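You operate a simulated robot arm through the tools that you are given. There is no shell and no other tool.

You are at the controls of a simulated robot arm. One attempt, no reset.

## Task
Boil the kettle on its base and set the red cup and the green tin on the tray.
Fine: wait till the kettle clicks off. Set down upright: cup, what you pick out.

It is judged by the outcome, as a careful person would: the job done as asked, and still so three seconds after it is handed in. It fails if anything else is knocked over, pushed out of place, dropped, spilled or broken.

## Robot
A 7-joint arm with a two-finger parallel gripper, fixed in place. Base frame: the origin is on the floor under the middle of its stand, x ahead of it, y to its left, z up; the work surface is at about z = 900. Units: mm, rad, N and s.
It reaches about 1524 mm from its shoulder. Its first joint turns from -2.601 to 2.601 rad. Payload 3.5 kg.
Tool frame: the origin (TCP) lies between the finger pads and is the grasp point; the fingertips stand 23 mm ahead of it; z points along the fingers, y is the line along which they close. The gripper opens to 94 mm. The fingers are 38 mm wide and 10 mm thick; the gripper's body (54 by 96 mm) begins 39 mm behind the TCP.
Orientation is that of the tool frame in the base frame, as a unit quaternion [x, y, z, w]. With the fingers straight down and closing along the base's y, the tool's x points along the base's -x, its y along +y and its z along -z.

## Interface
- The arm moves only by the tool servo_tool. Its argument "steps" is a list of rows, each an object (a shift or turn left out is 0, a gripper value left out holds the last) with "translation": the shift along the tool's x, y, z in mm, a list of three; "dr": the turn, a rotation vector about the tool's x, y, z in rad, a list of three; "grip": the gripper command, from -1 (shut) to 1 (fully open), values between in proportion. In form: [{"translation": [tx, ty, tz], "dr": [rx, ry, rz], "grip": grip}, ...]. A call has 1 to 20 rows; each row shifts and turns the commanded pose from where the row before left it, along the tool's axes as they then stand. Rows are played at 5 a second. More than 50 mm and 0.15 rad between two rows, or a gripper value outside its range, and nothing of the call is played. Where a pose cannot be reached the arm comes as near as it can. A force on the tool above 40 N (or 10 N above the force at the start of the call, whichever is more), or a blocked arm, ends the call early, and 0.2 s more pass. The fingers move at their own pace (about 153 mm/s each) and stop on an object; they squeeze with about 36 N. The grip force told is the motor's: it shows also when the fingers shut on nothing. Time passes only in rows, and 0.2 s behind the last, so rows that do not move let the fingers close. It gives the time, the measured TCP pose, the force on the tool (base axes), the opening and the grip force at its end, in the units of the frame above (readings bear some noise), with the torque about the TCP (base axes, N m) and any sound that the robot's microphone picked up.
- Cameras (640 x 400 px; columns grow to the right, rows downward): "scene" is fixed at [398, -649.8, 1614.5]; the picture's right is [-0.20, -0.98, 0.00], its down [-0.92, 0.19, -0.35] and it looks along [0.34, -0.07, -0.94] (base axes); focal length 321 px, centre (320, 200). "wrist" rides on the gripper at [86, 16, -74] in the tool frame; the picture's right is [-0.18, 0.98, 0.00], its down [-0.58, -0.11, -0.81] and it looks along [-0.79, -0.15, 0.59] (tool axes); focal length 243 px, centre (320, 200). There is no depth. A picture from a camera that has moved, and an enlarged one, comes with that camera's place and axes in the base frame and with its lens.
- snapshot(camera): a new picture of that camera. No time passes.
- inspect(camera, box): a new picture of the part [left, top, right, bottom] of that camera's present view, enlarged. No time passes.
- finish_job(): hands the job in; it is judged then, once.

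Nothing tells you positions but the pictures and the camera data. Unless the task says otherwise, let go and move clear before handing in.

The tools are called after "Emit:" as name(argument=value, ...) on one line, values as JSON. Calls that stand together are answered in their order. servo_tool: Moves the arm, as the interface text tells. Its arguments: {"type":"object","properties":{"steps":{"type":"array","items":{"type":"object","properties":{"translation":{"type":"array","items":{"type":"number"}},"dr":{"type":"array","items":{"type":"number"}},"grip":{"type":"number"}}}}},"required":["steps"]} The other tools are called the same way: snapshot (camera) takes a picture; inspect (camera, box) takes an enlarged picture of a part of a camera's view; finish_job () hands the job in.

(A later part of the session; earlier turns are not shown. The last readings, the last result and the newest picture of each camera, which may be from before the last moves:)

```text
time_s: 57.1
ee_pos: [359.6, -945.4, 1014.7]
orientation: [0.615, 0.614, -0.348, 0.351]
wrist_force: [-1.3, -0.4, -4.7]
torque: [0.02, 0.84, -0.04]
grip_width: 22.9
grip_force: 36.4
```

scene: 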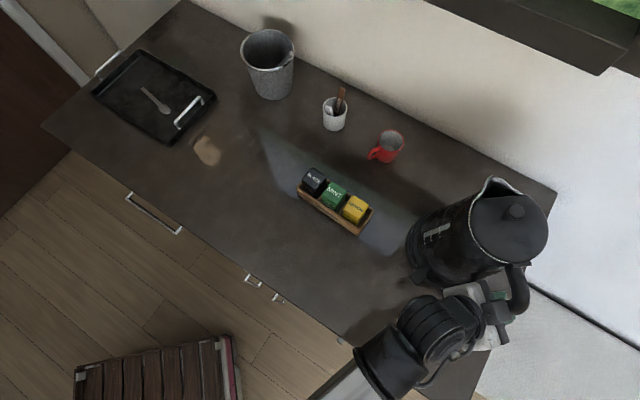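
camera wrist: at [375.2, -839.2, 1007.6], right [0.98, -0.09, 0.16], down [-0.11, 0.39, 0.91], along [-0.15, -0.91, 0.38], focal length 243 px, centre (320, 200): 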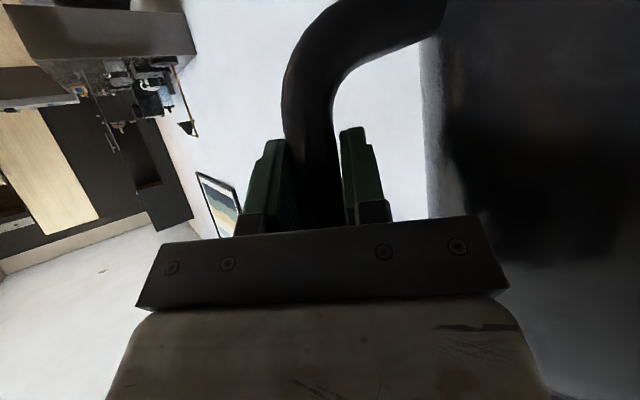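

Emit:
inspect(camera="scene", box=[412, 240, 472, 290])

Emit:
inspect(camera="scene", box=[410, 200, 460, 240])

Emit:
servo_tool(steps=[{"translation": [0.86, 0, 0.5]}, {"translation": [0, 0, 0]}])

```text
8.00 times, centred on (442, 265) of scene
camera zoom: at [398.0, -649.8, 1614.5], right [-0.2, -0.98, 0.0], down [-0.92, 0.19, -0.35], along [0.34, -0.07, -0.94], focal length 2568 px, centre (-656, -320)
```

zoom: 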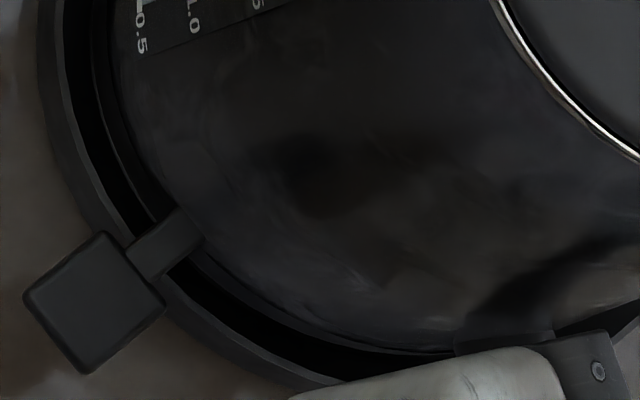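

```text
10.00 times, centred on (435, 220) of scene
camera zoom: at [398.0, -649.8, 1614.5], right [-0.2, -0.98, 0.0], down [-0.92, 0.19, -0.35], along [0.34, -0.07, -0.94], focal length 3209 px, centre (-830, 0)
```

zoom: 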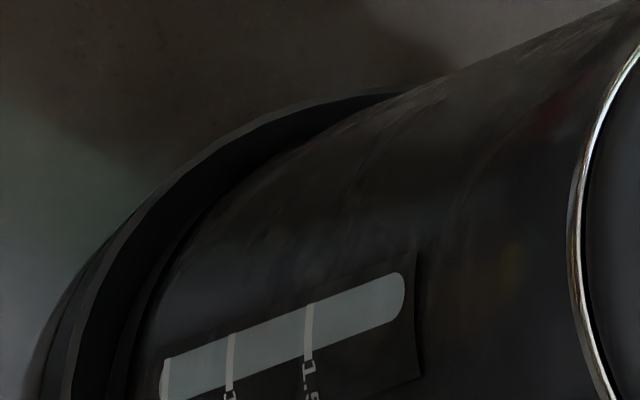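

```text
time_s: 57.7
ee_pos: [359.0, -944.8, 1014.8]
orientation: [0.615, 0.613, -0.349, 0.352]
wrist_force: [-1.2, -0.9, 6.8]
torque: [-0.11, 0.28, -0.05]
grip_width: 22.8
grip_force: 36.0
```

The kettle has touched down inside the base's rim. I'll ease off the downward push and then release the handle.

Emit:
servo_tool(steps=[{"translation": [-0.5, 0, -0.3]}, {"translation": [0, 0, 0]}])

Emit:
servo_tool(steps=[{"grip": -0.35}, {"grip": 0.0}, {"grip": 0.2}, {"translation": [0, 0, 0]}])

Emit:
snapshot(camera="scene")

Emit:
inspect(camera="scene", box=[390, 170, 550, 310])

Emit:
snapshot(camera="wrist")

```text
time_s: 58.3
ee_pos: [360.1, -945.1, 1015.3]
orientation: [0.615, 0.614, -0.347, 0.351]
wrist_force: [-0.2, -1.5, 4.4]
torque: [-0.18, 0.27, -0.09]
grip_width: 22.9
grip_force: 35.7
```

```text
time_s: 59.3
ee_pos: [360.0, -945.4, 1015.1]
orientation: [0.616, 0.613, -0.349, 0.35]
wrist_force: [-0.2, 0.4, -0.3]
torque: [0.01, 0.02, 0.0]
grip_width: 56.6
grip_force: 0.1
```

```text
taken
```

scene: 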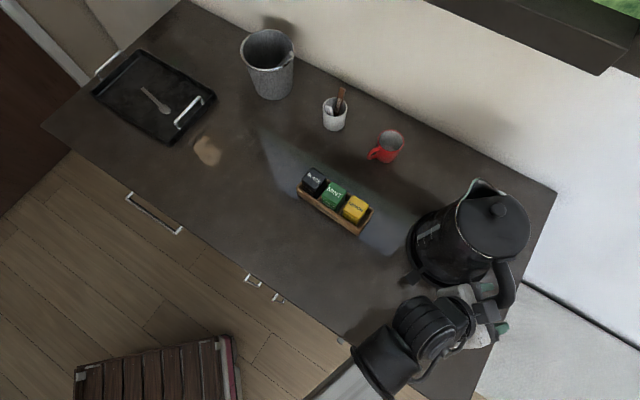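

```text
2.86 times, centred on (470, 240) of scene
camera zoom: at [398.0, -649.8, 1614.5], right [-0.2, -0.98, 0.0], down [-0.92, 0.19, -0.35], along [0.34, -0.07, -0.94], focal length 917 px, centre (-109, 86)
```

zoom: 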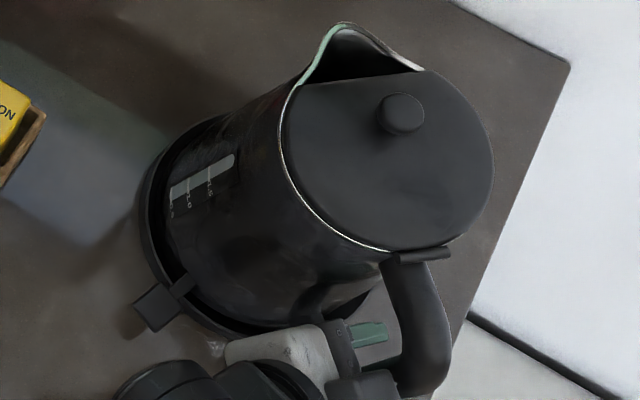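

```text
taken
camera wrist: at [376.1, -838.5, 978.8], right [0.98, -0.09, 0.16], down [-0.11, 0.39, 0.91], along [-0.15, -0.91, 0.38], focal length 243 px, centre (320, 200)
```

wrist: 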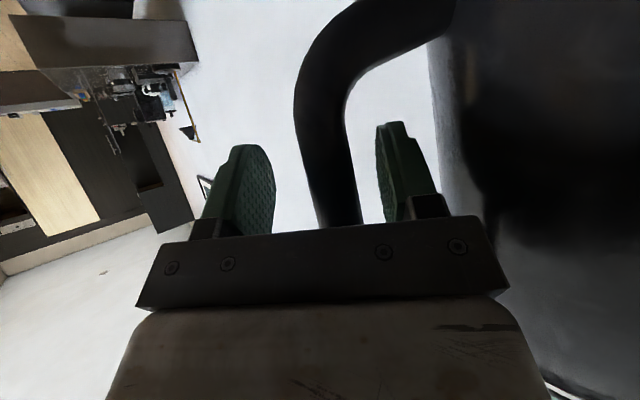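

Released, and the kettle stands on the base. I'll retract along +y the way I came in and then inspect.

Emit:
servo_tool(steps=[{"translation": [10.2, 0, -17.2]}, {"translation": [10.2, 0, -17.2]}, {"translation": [15.4, 0, -25.8]}, {"translation": [15.4, 0, -25.8]}, {"translation": [15.4, 0, -25.8]}, {"translation": [0, 0, 0]}])

Emit:
snapshot(camera="scene")

Emit:
inspect(camera="scene", box=[390, 170, 550, 310])

Emit:
snapshot(camera="wrist")

```text
time_s: 60.7
ee_pos: [360.3, -815.2, 1013.0]
orientation: [0.615, 0.614, -0.348, 0.351]
wrist_force: [-0.5, 0.7, 0.2]
torque: [-0.01, -0.01, 0.01]
grip_width: 56.6
grip_force: 0.1
```

```text
taken
```

scene: 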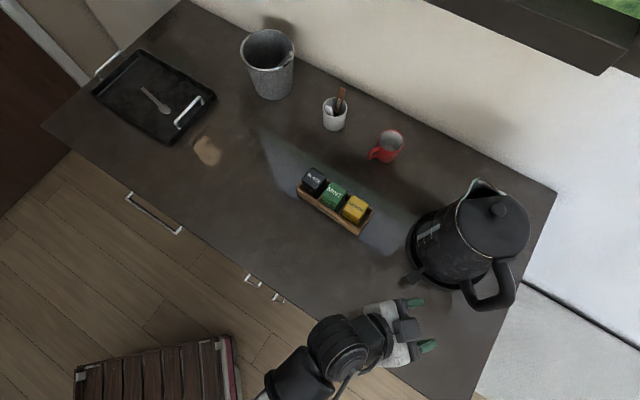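

```text
2.86 times, centred on (470, 240) of scene
camera zoom: at [398.0, -649.8, 1614.5], right [-0.2, -0.98, 0.0], down [-0.92, 0.19, -0.35], along [0.34, -0.07, -0.94], focal length 917 px, centre (-109, 86)
```

zoom: 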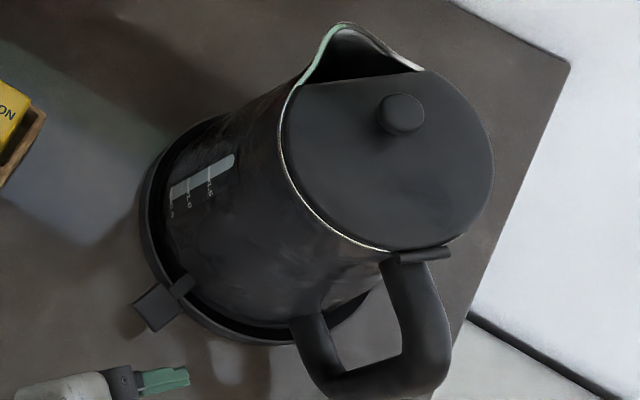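

```text
taken
camera wrist: at [376.3, -707.9, 978.2], right [0.98, -0.09, 0.16], down [-0.11, 0.39, 0.91], along [-0.15, -0.91, 0.38], focal length 243 px, centre (320, 200)
```

wrist: 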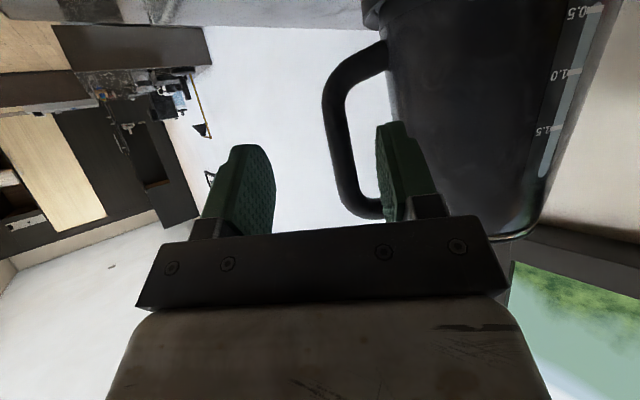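

Emit:
inspect(camera="scene", box=[402, 200, 482, 300])

Emit:
inspect(camera="scene", box=[415, 240, 475, 290])

Emit:
inspect(camera="wrist", box=[330, 0, 600, 60])

```text
4.00 times, centred on (442, 250) of scene
camera zoom: at [398.0, -649.8, 1614.5], right [-0.2, -0.98, 0.0], down [-0.92, 0.19, -0.35], along [0.34, -0.07, -0.94], focal length 1284 px, centre (-168, 0)
```

zoom: 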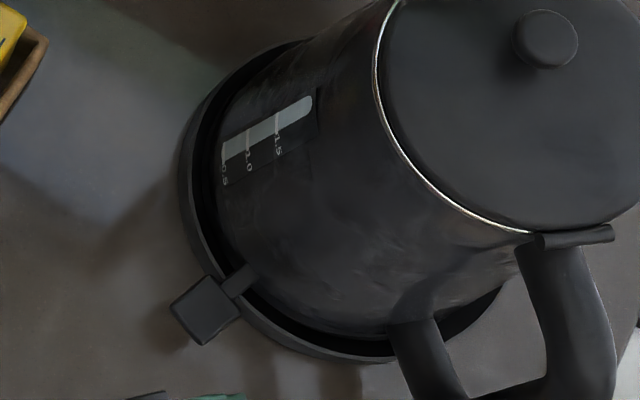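

```text
8.00 times, centred on (445, 265) of scene
camera zoom: at [398.0, -649.8, 1614.5], right [-0.2, -0.98, 0.0], down [-0.92, 0.19, -0.35], along [0.34, -0.07, -0.94], focal length 2568 px, centre (-680, -320)
```

zoom: 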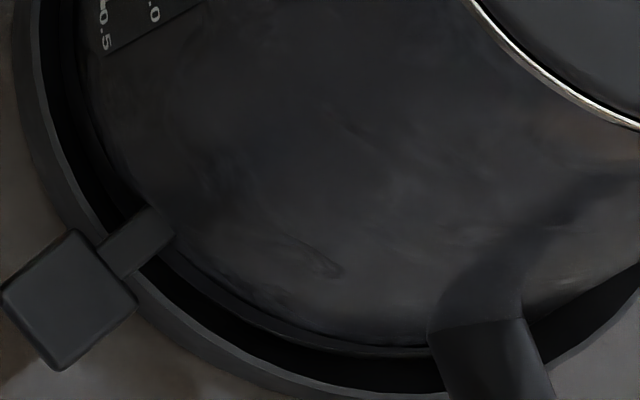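

```text
2.37 times, centred on (465, 30) of wrist
camera zoom: at [376.3, -707.9, 978.2], right [0.98, -0.09, 0.16], down [-0.11, 0.39, 0.91], along [-0.15, -0.91, 0.38], focal length 575 px, centre (-24, 603)
```

zoom: 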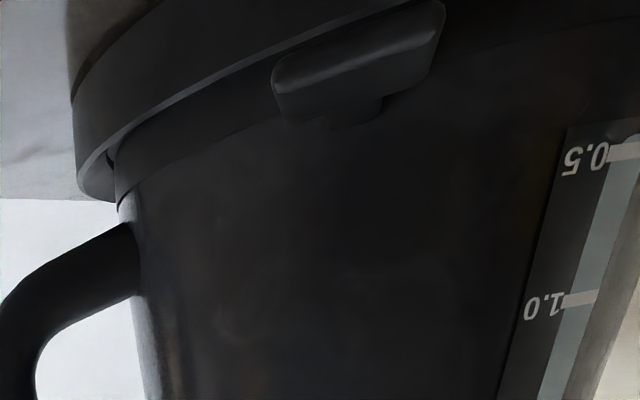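

The kettle is seated inside the base rim, with its paddle at about (436,-859,932). I'll close the fingers and reorient above it in the same pressing posture, leaning away from the kettle.

Emit:
servo_tool(steps=[{"translation": [-20, 15, -21], "grip": -1}, {"translation": [-21, 15, -21]}, {"dr": [0, 0, 0.1408]}, {"dr": [0, 0, 0.1408]}, {"dr": [0, 0, 0.1408]}, {"dr": [0, 0, 0.1408]}, {"dr": [0, 0, 0.1408]}, {"dr": [0, 0, 0.1408]}, {"dr": [0, 0, 0.1408]}, {"dr": [0, 0, 0.1408]}, {"dr": [0.108, 0.085, 0.0174]}, {"dr": [0.108, 0.085, 0.0174]}, {"dr": [0.108, 0.085, 0.0174]}, {"dr": [0.108, 0.085, 0.0174]}, {"dr": [0.108, 0.085, 0.0174]}, {"translation": [0, 0, 0]}])

Emit:
snapshot(camera="scene")

Emit:
snapshot(camera="wrist")

```text
time_s: 64.1
ee_pos: [389.5, -799.9, 1071.6]
orientation: [0.956, 0.214, 0.047, 0.192]
wrist_force: [0.3, -0.2, 0.0]
torque: [-0.02, -0.02, 0.0]
grip_width: 0.0
grip_force: 35.3
```

```text
taken
```

scene: 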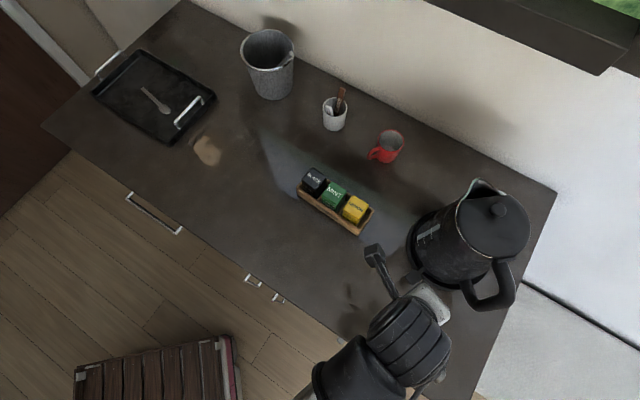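

```text
taken
camera wrist: at [461.5, -751.6, 1147.4], right [0.22, -0.9, 0.38], down [-0.71, 0.12, 0.7], along [-0.67, -0.42, -0.61], focal length 243 px, centre (320, 200)
```

wrist: 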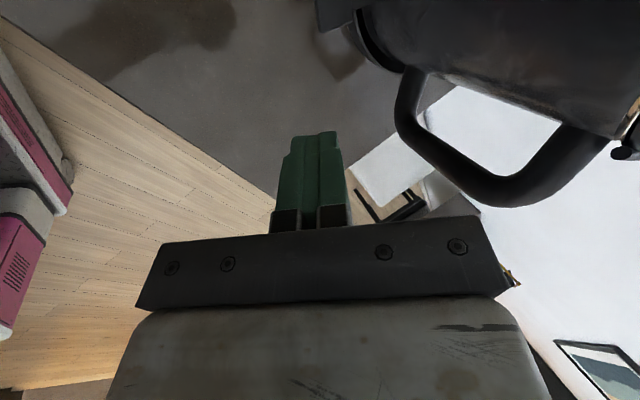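

Emit:
servo_tool(steps=[{"translation": [5.5, 11, 35.9]}, {"translation": [5.5, 11, 35.9]}, {"translation": [5.5, 11, 35.9]}, {"translation": [0, 0, 0]}])

Emit:
snapshot(camera="wrist")

Emit:
inspect(camera="scene", box=[370, 220, 470, 320])

```text
time_s: 65.1
ee_pos: [436.0, -858.6, 984.9]
orientation: [0.956, 0.215, 0.046, 0.193]
wrist_force: [0.0, -0.1, 0.2]
torque: [0.02, 0.01, 0.01]
grip_width: 0.1
grip_force: 36.1
```

```text
taken
camera wrist: at [508.1, -809.5, 1060.3], right [0.22, -0.9, 0.38], down [-0.71, 0.12, 0.7], along [-0.67, -0.42, -0.61], focal length 243 px, centre (320, 200)
```

wrist: 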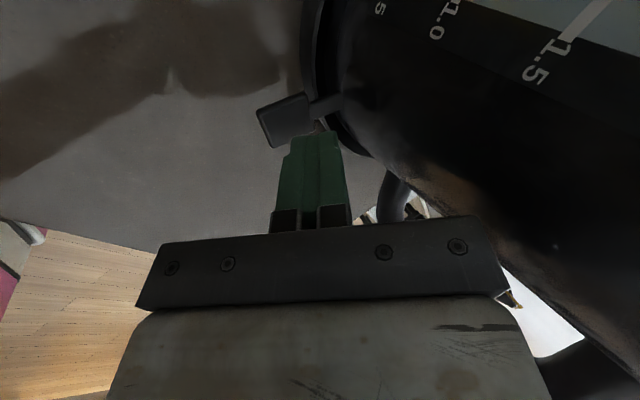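

```text
4.00 times, centred on (420, 270) of scene
camera zoom: at [398.0, -649.8, 1614.5], right [-0.2, -0.98, 0.0], down [-0.92, 0.19, -0.35], along [0.34, -0.07, -0.94], focal length 1284 px, centre (-80, -80)
```

zoom: 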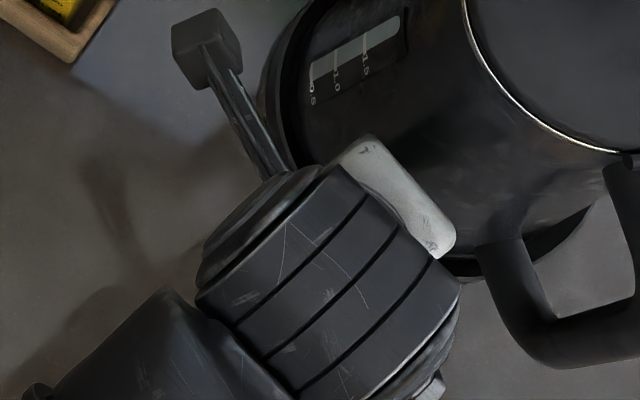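

Emit:
servo_tool(steps=[{"translation": [1.2, -4.1, 11.3]}, {"translation": [1.2, -4.1, 11.3]}, {"translation": [0, 0, 0]}])

Emit:
servo_tool(steps=[{"translation": [0, -0.8, 1.84]}, {"translation": [0, -0.8, 1.84]}, {"translation": [0, 0, 0]}])

Emit:
servo_tool(steps=[{"translation": [0, -0.8, 1.84]}, {"translation": [0, 0, 0]}])

```text
time_s: 65.9
ee_pos: [438.2, -857.9, 960.8]
orientation: [0.956, 0.215, 0.046, 0.194]
wrist_force: [-1.1, 0.4, 0.7]
torque: [0.03, 0.01, 0.02]
grip_width: 0.0
grip_force: 35.4
```

```text
time_s: 66.7
ee_pos: [438.4, -858.8, 958.1]
orientation: [0.956, 0.215, 0.047, 0.194]
wrist_force: [-0.7, 0.1, -0.2]
torque: [0.02, 0.03, 0.02]
grip_width: 0.0
grip_force: 35.3
```

```text
time_s: 67.3
ee_pos: [437.9, -858.3, 955.1]
orientation: [0.956, 0.215, 0.046, 0.194]
wrist_force: [0.2, 0.6, 5.9]
torque: [-0.03, 0.03, -0.02]
grip_width: 0.0
grip_force: 36.0
```

Contact with the paddle is at 5.9 N. I'll press further in 1 mm steps and listen.

Emit:
servo_tool(steps=[{"translation": [0, -0.39, 0.92]}, {"translation": [0, 0, 0]}])

Emit:
servo_tool(steps=[{"translation": [0, -0.39, 0.92]}, {"translation": [0, 0, 0]}])

Emit:
inspect(camera="scene", box=[390, 170, 550, 310])

```text
time_s: 67.9
ee_pos: [437.8, -857.6, 955.3]
orientation: [0.956, 0.214, 0.046, 0.195]
wrist_force: [-0.4, 1.0, 13.9]
torque: [-0.07, 0.08, 0.01]
grip_width: 0.0
grip_force: 36.0
```

```text
time_s: 68.5
ee_pos: [438.2, -858.4, 954.7]
orientation: [0.956, 0.215, 0.047, 0.193]
wrist_force: [-1.7, 1.7, 15.4]
torque: [0.07, 0.06, 0.03]
grip_width: 0.0
grip_force: 36.1
```

```text
2.86 times, centred on (470, 240) of scene
camera zoom: at [398.0, -649.8, 1614.5], right [-0.2, -0.98, 0.0], down [-0.92, 0.19, -0.35], along [0.34, -0.07, -0.94], focal length 917 px, centre (-109, 86)
```

zoom: 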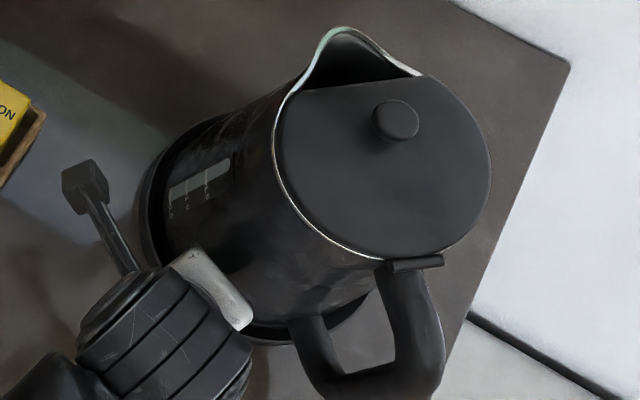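

At 15 N there's no click and the kettle is just starting to rock, so I'll stop pressing. I'll back off and take a close look at how the paddle is built.

Emit:
servo_tool(steps=[{"translation": [0, 0.39, -0.92]}, {"translation": [0, 0.39, -0.92]}, {"translation": [0, 0.39, -0.92]}, {"translation": [0, 0.39, -0.92]}, {"translation": [0, 4, -9.2]}, {"translation": [0, 10, -27]}, {"translation": [0, 0, -30]}, {"translation": [0, 0, 0]}])

Emit:
snapshot(camera="wrist")

Emit:
inspect(camera="scene", box=[390, 170, 550, 310])

```text
time_s: 70.3
ee_pos: [432.7, -845.8, 1022.8]
orientation: [0.956, 0.215, 0.046, 0.193]
wrist_force: [-0.7, 1.0, 0.2]
torque: [0.02, 0.0, 0.01]
grip_width: 0.0
grip_force: 36.4
```

```text
taken
camera wrist: at [504.5, -798.4, 1099.4], right [0.22, -0.9, 0.38], down [-0.71, 0.12, 0.7], along [-0.67, -0.42, -0.61], focal length 243 px, centre (320, 200)
```

wrist: 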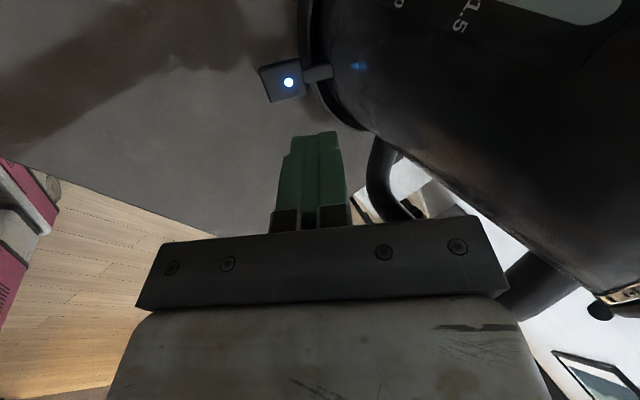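

```text
2.86 times, centred on (470, 240) of scene
camera zoom: at [398.0, -649.8, 1614.5], right [-0.2, -0.98, 0.0], down [-0.92, 0.19, -0.35], along [0.34, -0.07, -0.94], focal length 917 px, centre (-109, 86)
```

zoom: 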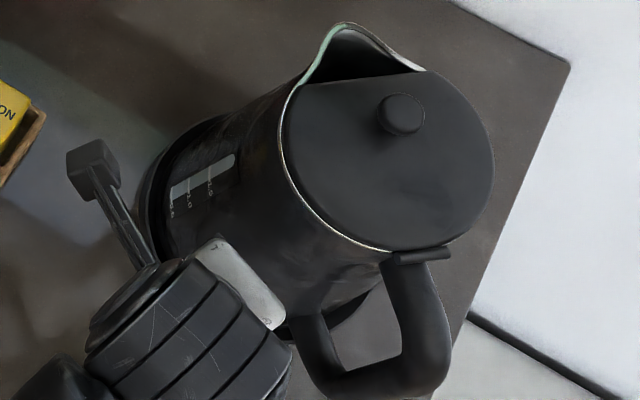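

A blue light is now lit on the paddle, so the kettle is switched on. While it heats I'll fetch the green MINT tin: move away from the kettle, straighten the tool, turn to match the tin box and open the gripper.

Emit:
servo_tool(steps=[{"translation": [26.6, -9.1, -27.8]}, {"translation": [26.6, -9.1, -27.8]}, {"translation": [26.6, -9.1, -27.8]}, {"dr": [0.13, 0, 0]}, {"dr": [0.13, 0, 0]}, {"dr": [0.13, 0, 0]}, {"dr": [0, 0, -0.131], "grip": 1}, {"dr": [0, 0, -0.131]}, {"translation": [0, 0, 0]}])

Emit:
snapshot(camera="scene")

Emit:
inspect(camera="scene", box=[290, 155, 380, 240])

Emit:
inspect(camera="scene", box=[355, 120, 415, 170])

```text
time_s: 72.3
ee_pos: [479.2, -761.8, 1090.0]
orientation: [0.938, 0.346, 0.003, 0.005]
wrist_force: [-0.3, -0.1, 0.2]
torque: [0.0, 0.02, -0.02]
grip_width: 94.0
grip_force: 0.0
```

```text
taken
```

scene: 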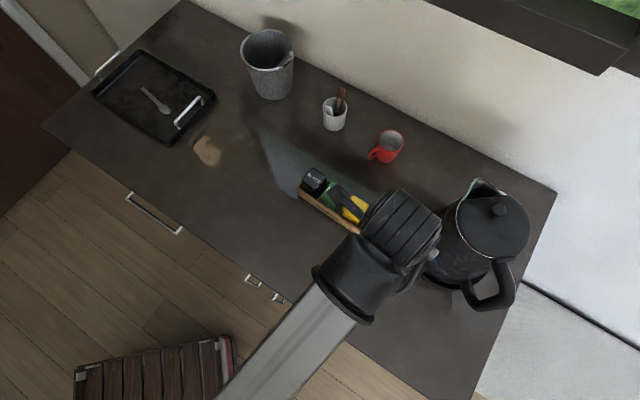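

```text
4.71 times, centred on (335, 198) of scene
camera zoom: at [398.0, -649.8, 1614.5], right [-0.2, -0.98, 0.0], down [-0.92, 0.19, -0.35], along [0.34, -0.07, -0.94], focal length 1510 px, centre (249, 212)
```

zoom: 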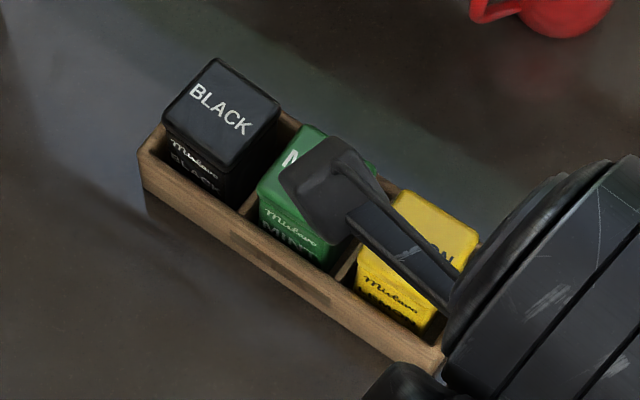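

```text
8.00 times, centred on (385, 145) of scene
camera zoom: at [398.0, -649.8, 1614.5], right [-0.2, -0.98, 0.0], down [-0.92, 0.19, -0.35], along [0.34, -0.07, -0.94], focal length 2568 px, centre (-200, 640)
```

zoom: 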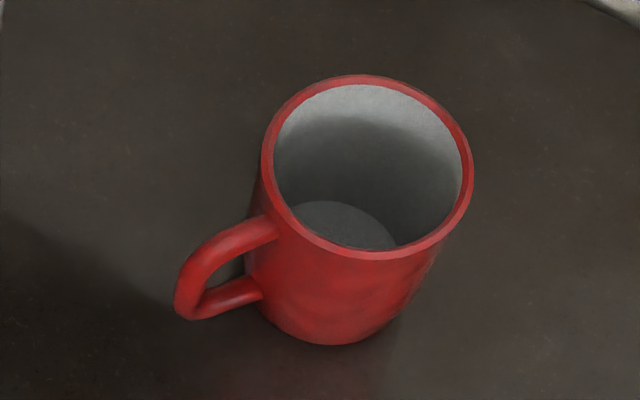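

The mug looks empty, with a rim about 62 mm wide and its handle toward +y. Now I'll move over the MINT tin to look with the wrist camera.

Emit:
servo_tool(steps=[{"translation": [36, 21.3, 2.5]}, {"translation": [36, 21.3, 2.5]}, {"translation": [36, 21.3, 2.5]}, {"translation": [36, 21.3, 2.5]}, {"translation": [0, 0, 0]}])

Emit:
snapshot(camera="wrist")

Emit:
snapshot(camera="scene")

```text
time_s: 73.5
ee_pos: [644.7, -733.0, 1081.6]
orientation: [0.938, 0.345, 0.003, 0.005]
wrist_force: [-0.9, 0.8, 0.8]
torque: [-0.02, 0.0, 0.03]
grip_width: 93.8
grip_force: 0.0
```

```text
taken
camera wrist: at [722.0, -690.1, 1156.1], right [0.5, -0.87, 0.01], down [-0.52, -0.29, 0.8], along [-0.69, -0.41, -0.59], focal length 243 px, centre (320, 200)
```

wrist: 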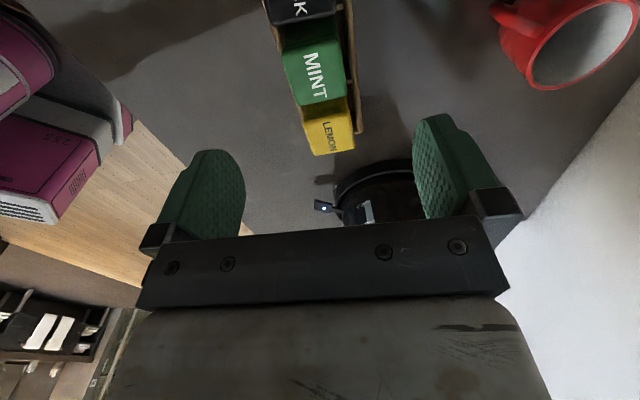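

```text
taken
```

scene: 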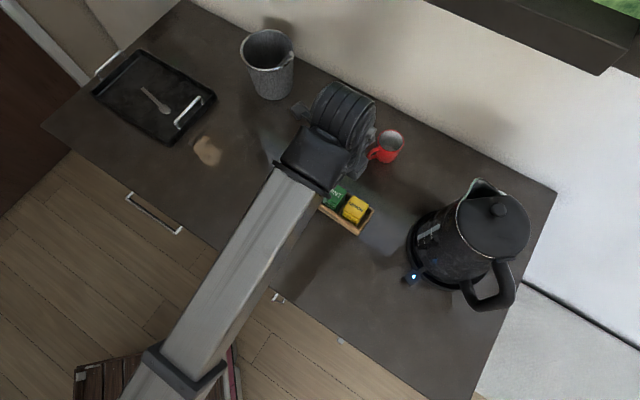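

Emit:
inspect(camera="wrist", box=[240, 0, 400, 170])

Emit:
inspect(camera="wrist", box=[480, 0, 640, 100])

```text
2.35 times, centred on (320, 85) of wrist
camera zoom: at [722.0, -690.1, 1156.1], right [0.5, -0.87, 0.01], down [-0.52, -0.29, 0.8], along [-0.69, -0.41, -0.59], focal length 571 px, centre (320, 471)
```

zoom: 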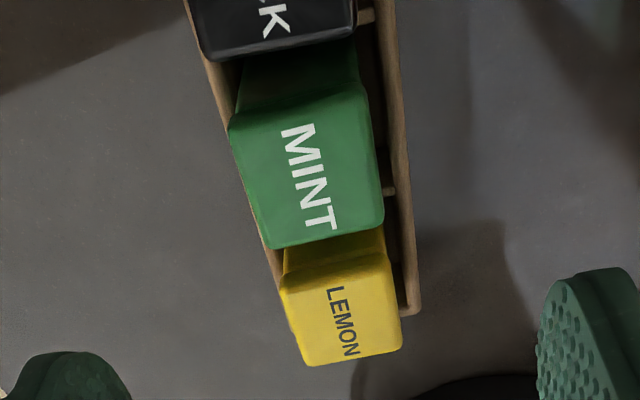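

```text
4.00 times, centred on (560, 50) of wrist
camera zoom: at [722.0, -690.1, 1156.1], right [0.5, -0.87, 0.01], down [-0.52, -0.29, 0.8], along [-0.69, -0.41, -0.59], focal length 970 px, centre (-640, 800)
```

zoom: 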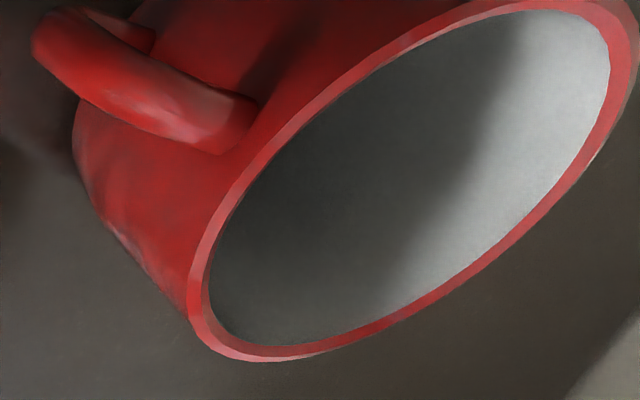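

The MINT tin is at about (642,-735), its top near z 968, about 44 mm square and aligned with the current gripper angle. I'll descend with open fingers around it.

Emit:
servo_tool(steps=[{"translation": [-3.2, 0.3, 30], "dr": [0, 0, -0.025]}, {"translation": [0, 0, 30]}, {"translation": [0, 0, 25]}, {"translation": [0, 0, 0]}])

Emit:
snapshot(camera="wrist")

Emit:
inspect(camera="scene", box=[280, 120, 400, 240])

```text
time_s: 74.5
ee_pos: [644.2, -735.2, 995.5]
orientation: [0.934, 0.356, 0.003, 0.005]
wrist_force: [0.4, -0.4, 0.4]
torque: [0.04, 0.01, -0.02]
grip_width: 93.9
grip_force: 0.1
```

```text
taken
camera wrist: at [718.6, -690.3, 1070.8], right [0.52, -0.85, 0.01], down [-0.51, -0.3, 0.8], along [-0.68, -0.42, -0.59], focal length 243 px, centre (320, 200)
```

wrist: 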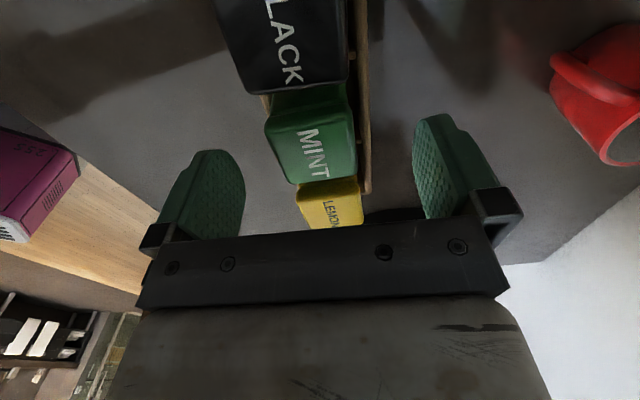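

```text
3.33 times, centred on (340, 180) of scene
camera zoom: at [398.0, -649.8, 1614.5], right [-0.2, -0.98, 0.0], down [-0.92, 0.19, -0.35], along [0.34, -0.07, -0.94], focal length 1070 px, centre (253, 267)
```

zoom: 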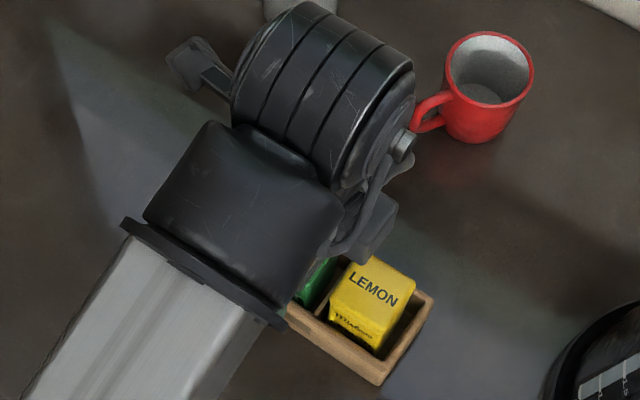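

Emit:
servo_tool(steps=[{"translation": [-2.9, -0.8, 12]}, {"translation": [0, 0, 12]}, {"translation": [0, 0, 8]}, {"translation": [0, 0, 0]}])

Emit:
snapshot(camera="wrist")

```text
time_s: 75.5
ee_pos: [640.0, -736.7, 963.8]
orientation: [0.934, 0.356, 0.004, 0.006]
wrist_force: [-1.0, -0.5, 0.5]
torque: [0.0, 0.02, 0.01]
grip_width: 94.1
grip_force: 0.0
```

```text
taken
camera wrist: at [715.9, -691.6, 1039.4], right [0.52, -0.85, 0.01], down [-0.51, -0.3, 0.8], along [-0.68, -0.42, -0.59], focal length 243 px, centre (320, 200)
```

wrist: 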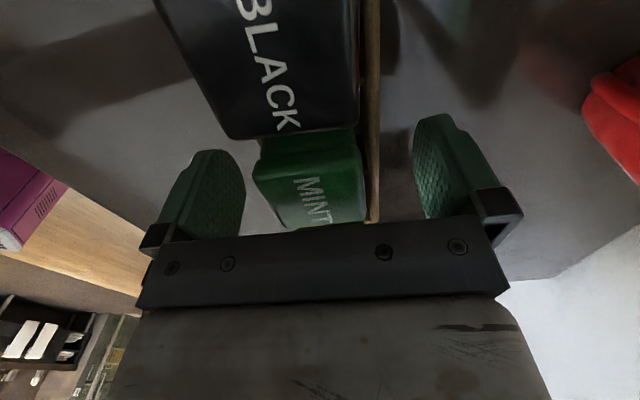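

Emit:
servo_tool(steps=[{"translation": [0, -2.5, 0]}, {"grip": 0.1}, {"grip": -0.02}, {"grip": -1}, {"grip": -1}, {"grip": -1}])

Emit:
snapshot(camera="wrist")

```text
time_s: 76.9
ee_pos: [639.0, -734.4, 964.7]
orientation: [0.934, 0.357, 0.003, 0.006]
wrist_force: [0.9, -1.9, 18.1]
torque: [0.17, 0.18, 0.0]
grip_width: 41.2
grip_force: 36.0
```

```text
taken
camera wrist: at [713.9, -689.6, 1040.4], right [0.52, -0.85, 0.01], down [-0.51, -0.3, 0.8], along [-0.68, -0.42, -0.59], focal length 243 px, centre (320, 200)
```

wrist: 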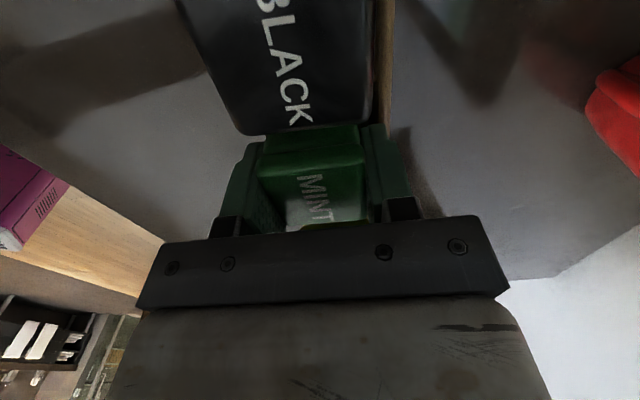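

The tin is gripped at 41 mm. I'll lift it straight up out of its box.

Emit:
servo_tool(steps=[{"translation": [0, 0, -3]}, {"translation": [0, 0, -5]}, {"translation": [0, 0, -10]}, {"translation": [0, 0, 0]}])

Emit:
snapshot(camera="wrist")

Emit:
inspect(camera="scene", box=[280, 120, 400, 240])

```text
time_s: 77.9
ee_pos: [639.6, -735.1, 982.1]
orientation: [0.934, 0.357, 0.004, 0.005]
wrist_force: [-0.3, 0.5, -0.2]
torque: [-0.03, 0.0, 0.0]
grip_width: 40.9
grip_force: 36.0
```

```text
taken
camera wrist: at [714.3, -689.9, 1057.4], right [0.52, -0.85, 0.01], down [-0.51, -0.3, 0.8], along [-0.68, -0.42, -0.59], focal length 243 px, centre (320, 200)
```

wrist: 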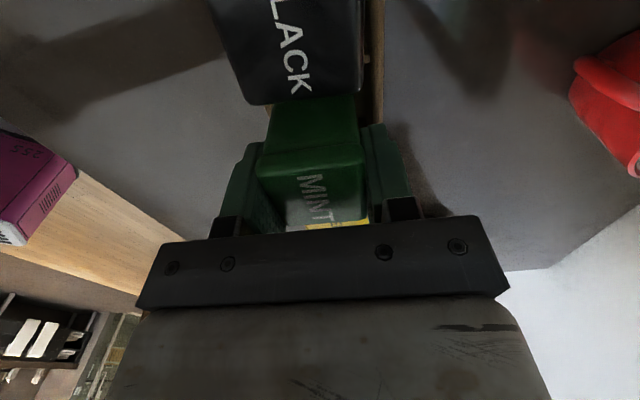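

```text
3.33 times, centred on (340, 180) of scene
camera zoom: at [398.0, -649.8, 1614.5], right [-0.2, -0.98, 0.0], down [-0.92, 0.19, -0.35], along [0.34, -0.07, -0.94], focal length 1070 px, centre (253, 267)
```

zoom: 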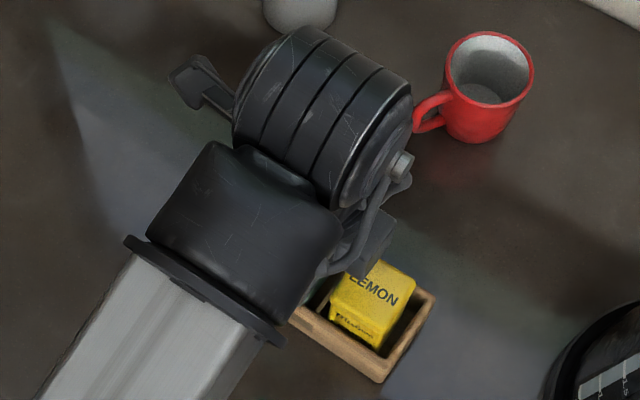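

The tin came out cleanly and is held at 41 mm. I'll raise it and carry it toward the tray, stopping short of the drop spot to look.

Emit:
servo_tool(steps=[{"translation": [0, 0, -36]}, {"translation": [0, 0, -36]}, {"translation": [0, 0, -36]}, {"translation": [38, 0.2, 0]}, {"translation": [38, 0.2, 0]}, {"translation": [38, 0.2, 0]}, {"translation": [38, 0.2, 0]}, {"translation": [38, 0.2, 0]}, {"translation": [38, 0.2, 0]}, {"translation": [38, 0.2, 0]}, {"translation": [38, 0.2, 0]}, {"translation": [38, 0.2, 0]}, {"translation": [38, 0.2, 0]}, {"translation": [38, 0.2, 0]}, {"translation": [0, 0, 0]}])

Emit:
snapshot(camera="wrist")

Emit:
snapshot(camera="scene")

```text
time_s: 81.1
ee_pos: [951.2, -456.0, 1089.9]
orientation: [0.934, 0.357, 0.003, 0.006]
wrist_force: [-0.3, 0.0, 0.3]
torque: [0.02, 0.0, -0.01]
grip_width: 41.5
grip_force: 35.6
```

```text
taken
camera wrist: at [1025.8, -410.9, 1165.9], right [0.52, -0.86, 0.01], down [-0.51, -0.3, 0.8], along [-0.68, -0.42, -0.59], focal length 243 px, centre (320, 200)
```

wrist: 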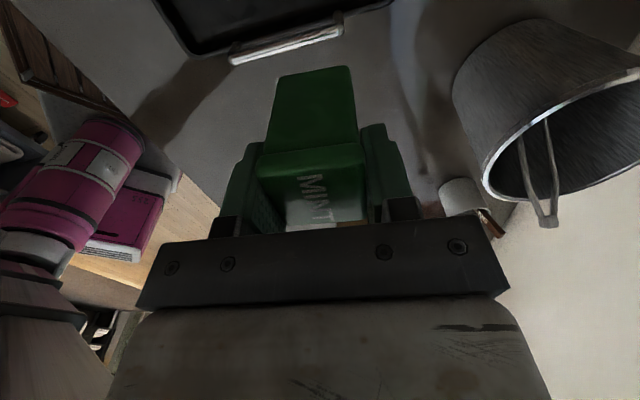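

```text
taken
```

scene: 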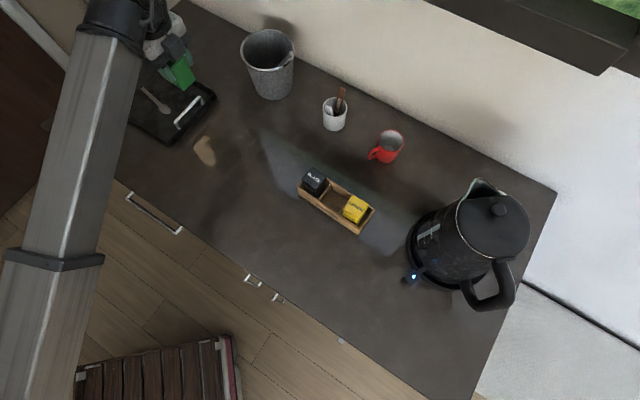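

Emit:
servo_tool(steps=[{"translation": [26.3, 1.1, 0]}, {"translation": [26.3, 1.1, 0]}, {"translation": [26.3, 1.2, 0]}, {"translation": [0, 0, 30]}, {"translation": [0, 0, 0]}])

Emit:
inspect(camera="scene", box=[80, 30, 240, 150])

Emit:
snapshot(camera="wrist")

```text
time_s: 82.3
ee_pos: [1011.7, -407.5, 1059.9]
orientation: [0.934, 0.356, 0.003, 0.005]
wrist_force: [-0.7, -0.3, -1.3]
torque: [0.02, -0.02, -0.02]
grip_width: 41.3
grip_force: 35.8
```

```text
3.33 times, centred on (160, 90) of scene
camera zoom: at [398.0, -649.8, 1614.5], right [-0.2, -0.98, 0.0], down [-0.92, 0.19, -0.35], along [0.34, -0.07, -0.94], focal length 1070 px, centre (853, 567)
```

zoom: 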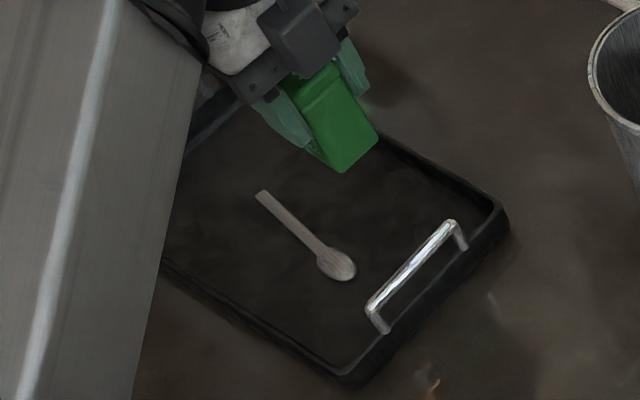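

```text
taken
camera wrist: at [1086.6, -361.9, 1136.2], right [0.52, -0.85, 0.01], down [-0.51, -0.3, 0.8], along [-0.68, -0.42, -0.59], focal length 243 px, centre (320, 200)
```

wrist: 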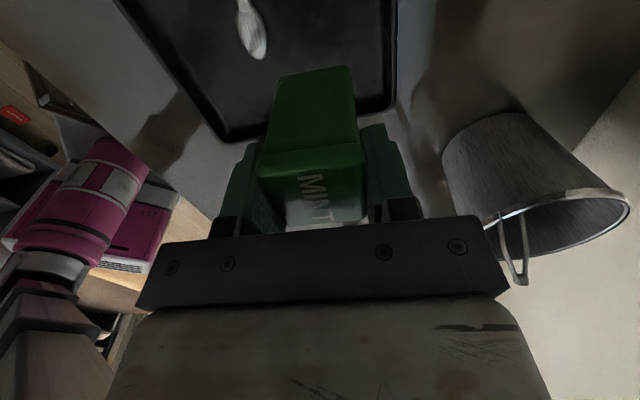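

The landing spot (1012,-407) is clear of both the spoon and the tray handle. I'll lower the tin, quickly at first and then in small steps until it touches.

Emit:
servo_tool(steps=[{"translation": [0, 0, 25]}, {"translation": [0, 0, 25]}, {"translation": [0, 0, 20]}, {"translation": [0, 0, 10]}, {"translation": [0, 0, 0]}])

Emit:
inspect(camera="scene", box=[80, 30, 240, 150])

Emit:
snapshot(camera="wrist")

```text
time_s: 83.5
ee_pos: [1013.2, -407.5, 980.7]
orientation: [0.934, 0.357, 0.003, 0.005]
wrist_force: [0.2, -0.7, -0.5]
torque: [-0.03, -0.01, -0.01]
grip_width: 41.2
grip_force: 35.3
```

```text
3.33 times, centred on (160, 90) of scene
camera zoom: at [398.0, -649.8, 1614.5], right [-0.2, -0.98, 0.0], down [-0.92, 0.19, -0.35], along [0.34, -0.07, -0.94], focal length 1070 px, centre (853, 567)
```

zoom: 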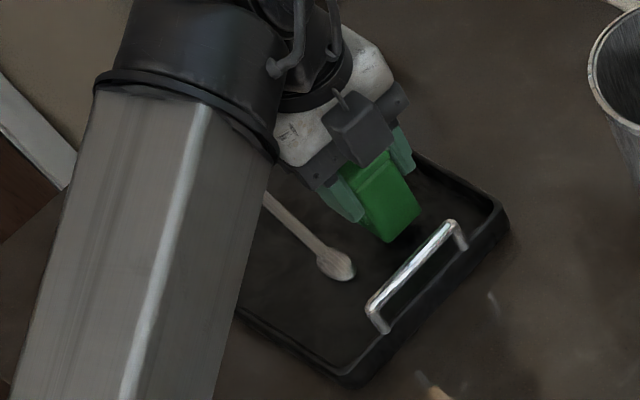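

```text
taken
camera wrist: at [1088.2, -362.7, 1056.3], right [0.52, -0.85, 0.01], down [-0.51, -0.3, 0.8], along [-0.68, -0.42, -0.59], focal length 243 px, centre (320, 200)
```

wrist: 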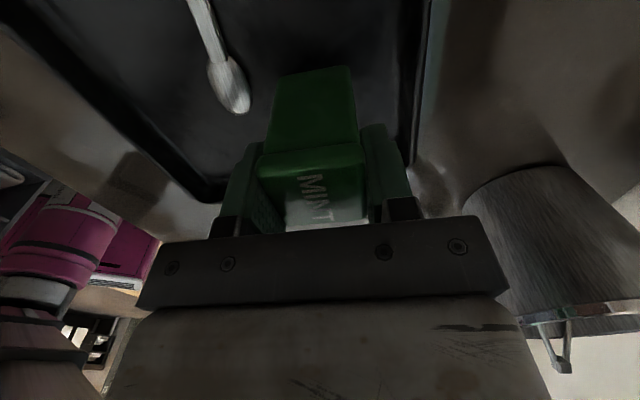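

Emit:
servo_tool(steps=[{"translation": [0, 0, 3]}, {"translation": [0, 0, 3]}, {"translation": [0, 0, 0]}])

Emit:
servo_tool(steps=[{"translation": [0, 0, 2]}, {"translation": [0, 0, 2]}, {"translation": [0, 0, 0]}])

Emit:
servo_tool(steps=[{"translation": [0, 0, 1.5]}, {"translation": [0, 0, 0]}])

Emit:
servo_tool(steps=[{"translation": [0, 0, 1.5]}, {"translation": [0, 0, 0]}])

```text
time_s: 84.3
ee_pos: [1013.4, -407.7, 975.1]
orientation: [0.934, 0.357, 0.003, 0.006]
wrist_force: [-0.7, 1.0, -0.8]
torque: [0.0, -0.01, -0.02]
grip_width: 40.9
grip_force: 35.7
```

```text
time_s: 85.1
ee_pos: [1013.4, -407.8, 971.8]
orientation: [0.934, 0.358, 0.003, 0.006]
wrist_force: [1.0, -0.1, -0.3]
torque: [0.0, 0.0, 0.01]
grip_width: 41.3
grip_force: 36.0
```

```text
time_s: 85.7
ee_pos: [1012.2, -407.3, 969.4]
orientation: [0.934, 0.356, 0.003, 0.005]
wrist_force: [0.2, -0.3, -1.4]
torque: [0.01, 0.01, 0.01]
grip_width: 41.3
grip_force: 36.0
```

```text
time_s: 86.3
ee_pos: [1013.0, -407.5, 967.9]
orientation: [0.934, 0.357, 0.003, 0.006]
wrist_force: [-0.4, 0.0, -0.9]
torque: [-0.02, 0.0, -0.04]
grip_width: 41.6
grip_force: 36.1
```

Emit:
servo_tool(steps=[{"translation": [0, 0, 1.5]}, {"translation": [0, 0, 0]}])

Emit:
servo_tool(steps=[{"translation": [0, 0, 1.5]}, {"translation": [0, 0, 0]}])

Emit:
servo_tool(steps=[{"translation": [0, 0, 1.5]}, {"translation": [0, 0, 0]}])

```text
time_s: 86.9
ee_pos: [1012.4, -407.6, 966.4]
orientation: [0.934, 0.357, 0.003, 0.005]
wrist_force: [0.0, -0.7, -1.7]
torque: [-0.04, -0.03, 0.02]
grip_width: 41.4
grip_force: 36.3
```

```text
time_s: 87.5
ee_pos: [1013.2, -408.3, 966.0]
orientation: [0.934, 0.357, 0.003, 0.005]
wrist_force: [-0.4, 0.0, -1.3]
torque: [-0.01, -0.02, 0.0]
grip_width: 41.1
grip_force: 36.1
```

```text
time_s: 88.1
ee_pos: [1013.5, -407.4, 965.3]
orientation: [0.934, 0.356, 0.003, 0.005]
wrist_force: [0.6, 0.7, 12.7]
torque: [0.19, 0.08, -0.01]
grip_width: 41.1
grip_force: 36.2
```

Touchdown. I'll ease up slightly and open the fingers partway to release the tin.

Emit:
servo_tool(steps=[{"translation": [0, 0, -0.8]}, {"grip": 0.0}, {"grip": 0.3}, {"translation": [0, 0, 0]}])

Emit:
snapshot(camera="wrist")

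Emit:
inspect(camera="scene", box=[80, 30, 240, 150])

```text
time_s: 89.1
ee_pos: [1012.8, -408.0, 965.0]
orientation: [0.934, 0.357, 0.003, 0.005]
wrist_force: [0.4, 0.7, 0.1]
torque: [-0.04, 0.01, 0.01]
grip_width: 61.3
grip_force: 0.0
```

```text
taken
camera wrist: at [1087.8, -362.7, 1039.5], right [0.52, -0.85, 0.01], down [-0.51, -0.3, 0.8], along [-0.68, -0.42, -0.59], focal length 243 px, centre (320, 200)
```

wrist: 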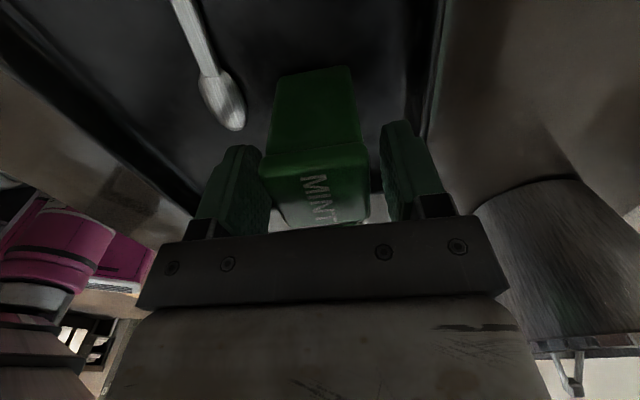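

```text
3.33 times, centred on (160, 90) of scene
camera zoom: at [398.0, -649.8, 1614.5], right [-0.2, -0.98, 0.0], down [-0.92, 0.19, -0.35], along [0.34, -0.07, -0.94], focal length 1070 px, centre (853, 567)
```

zoom: 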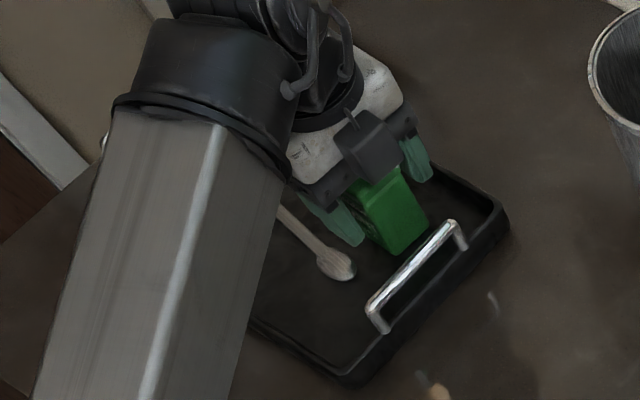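

The tin stands upright on the tray. I'll lift clear, then go around to hover over the red cup.

Emit:
servo_tool(steps=[{"translation": [0, 0, -20]}, {"translation": [0, 0, -35]}, {"translation": [0, 0, -35]}, {"translation": [0, 0, -35], "grip": 1}, {"translation": [-39.6, -1.5, 0]}, {"translation": [-39.6, -1.5, 0]}, {"translation": [-39.6, -1.5, 0]}, {"translation": [-39.6, -1.5, 0]}, {"translation": [-39.6, -1.5, 0]}, {"translation": [-39.6, -1.5, 0]}, {"translation": [-35.8, 19, 0]}, {"translation": [-35.8, 19, 0]}, {"translation": [-35.8, 19, 0]}, {"translation": [-35.8, 19, 0]}, {"translation": [-35.8, 19, 0]}, {"translation": [0, 0, 0]}])

Emit:
snapshot(camera="scene")

Emit:
snapshot(camera="wrist")

Emit:
inspect(camera="scene", box=[80, 30, 240, 150])

```text
time_s: 92.5
ee_pos: [758.1, -747.3, 1088.2]
orientation: [0.934, 0.356, 0.003, 0.006]
wrist_force: [0.1, -0.6, -0.4]
torque: [-0.01, 0.03, 0.0]
grip_width: 93.7
grip_force: 0.0
```

```text
taken
```

scene: 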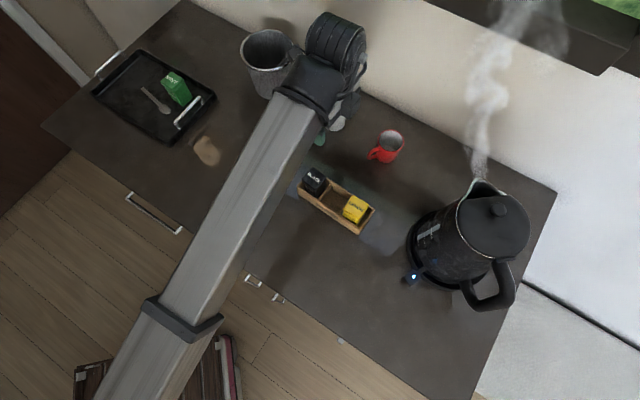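

```text
taken
camera wrist: at [833.5, -703.5, 1164.4], right [0.52, -0.85, 0.01], down [-0.51, -0.3, 0.8], along [-0.68, -0.42, -0.59], focal length 243 px, centre (320, 200)
```

wrist: 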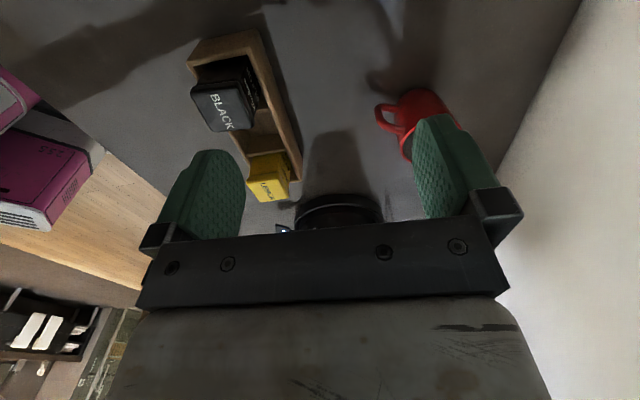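

```text
3.33 times, centred on (160, 90) of scene
camera zoom: at [398.0, -649.8, 1614.5], right [-0.2, -0.98, 0.0], down [-0.92, 0.19, -0.35], along [0.34, -0.07, -0.94], focal length 1070 px, centre (853, 567)
```

zoom: 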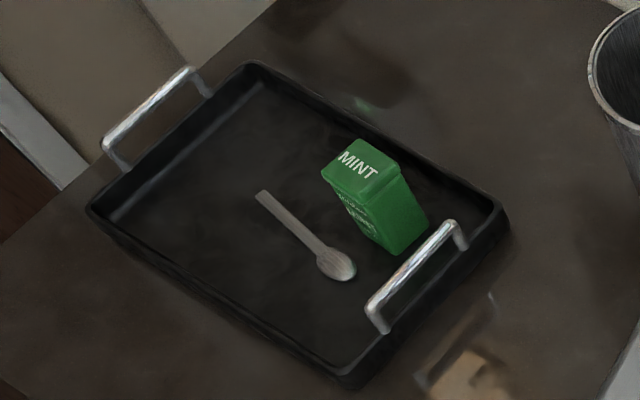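

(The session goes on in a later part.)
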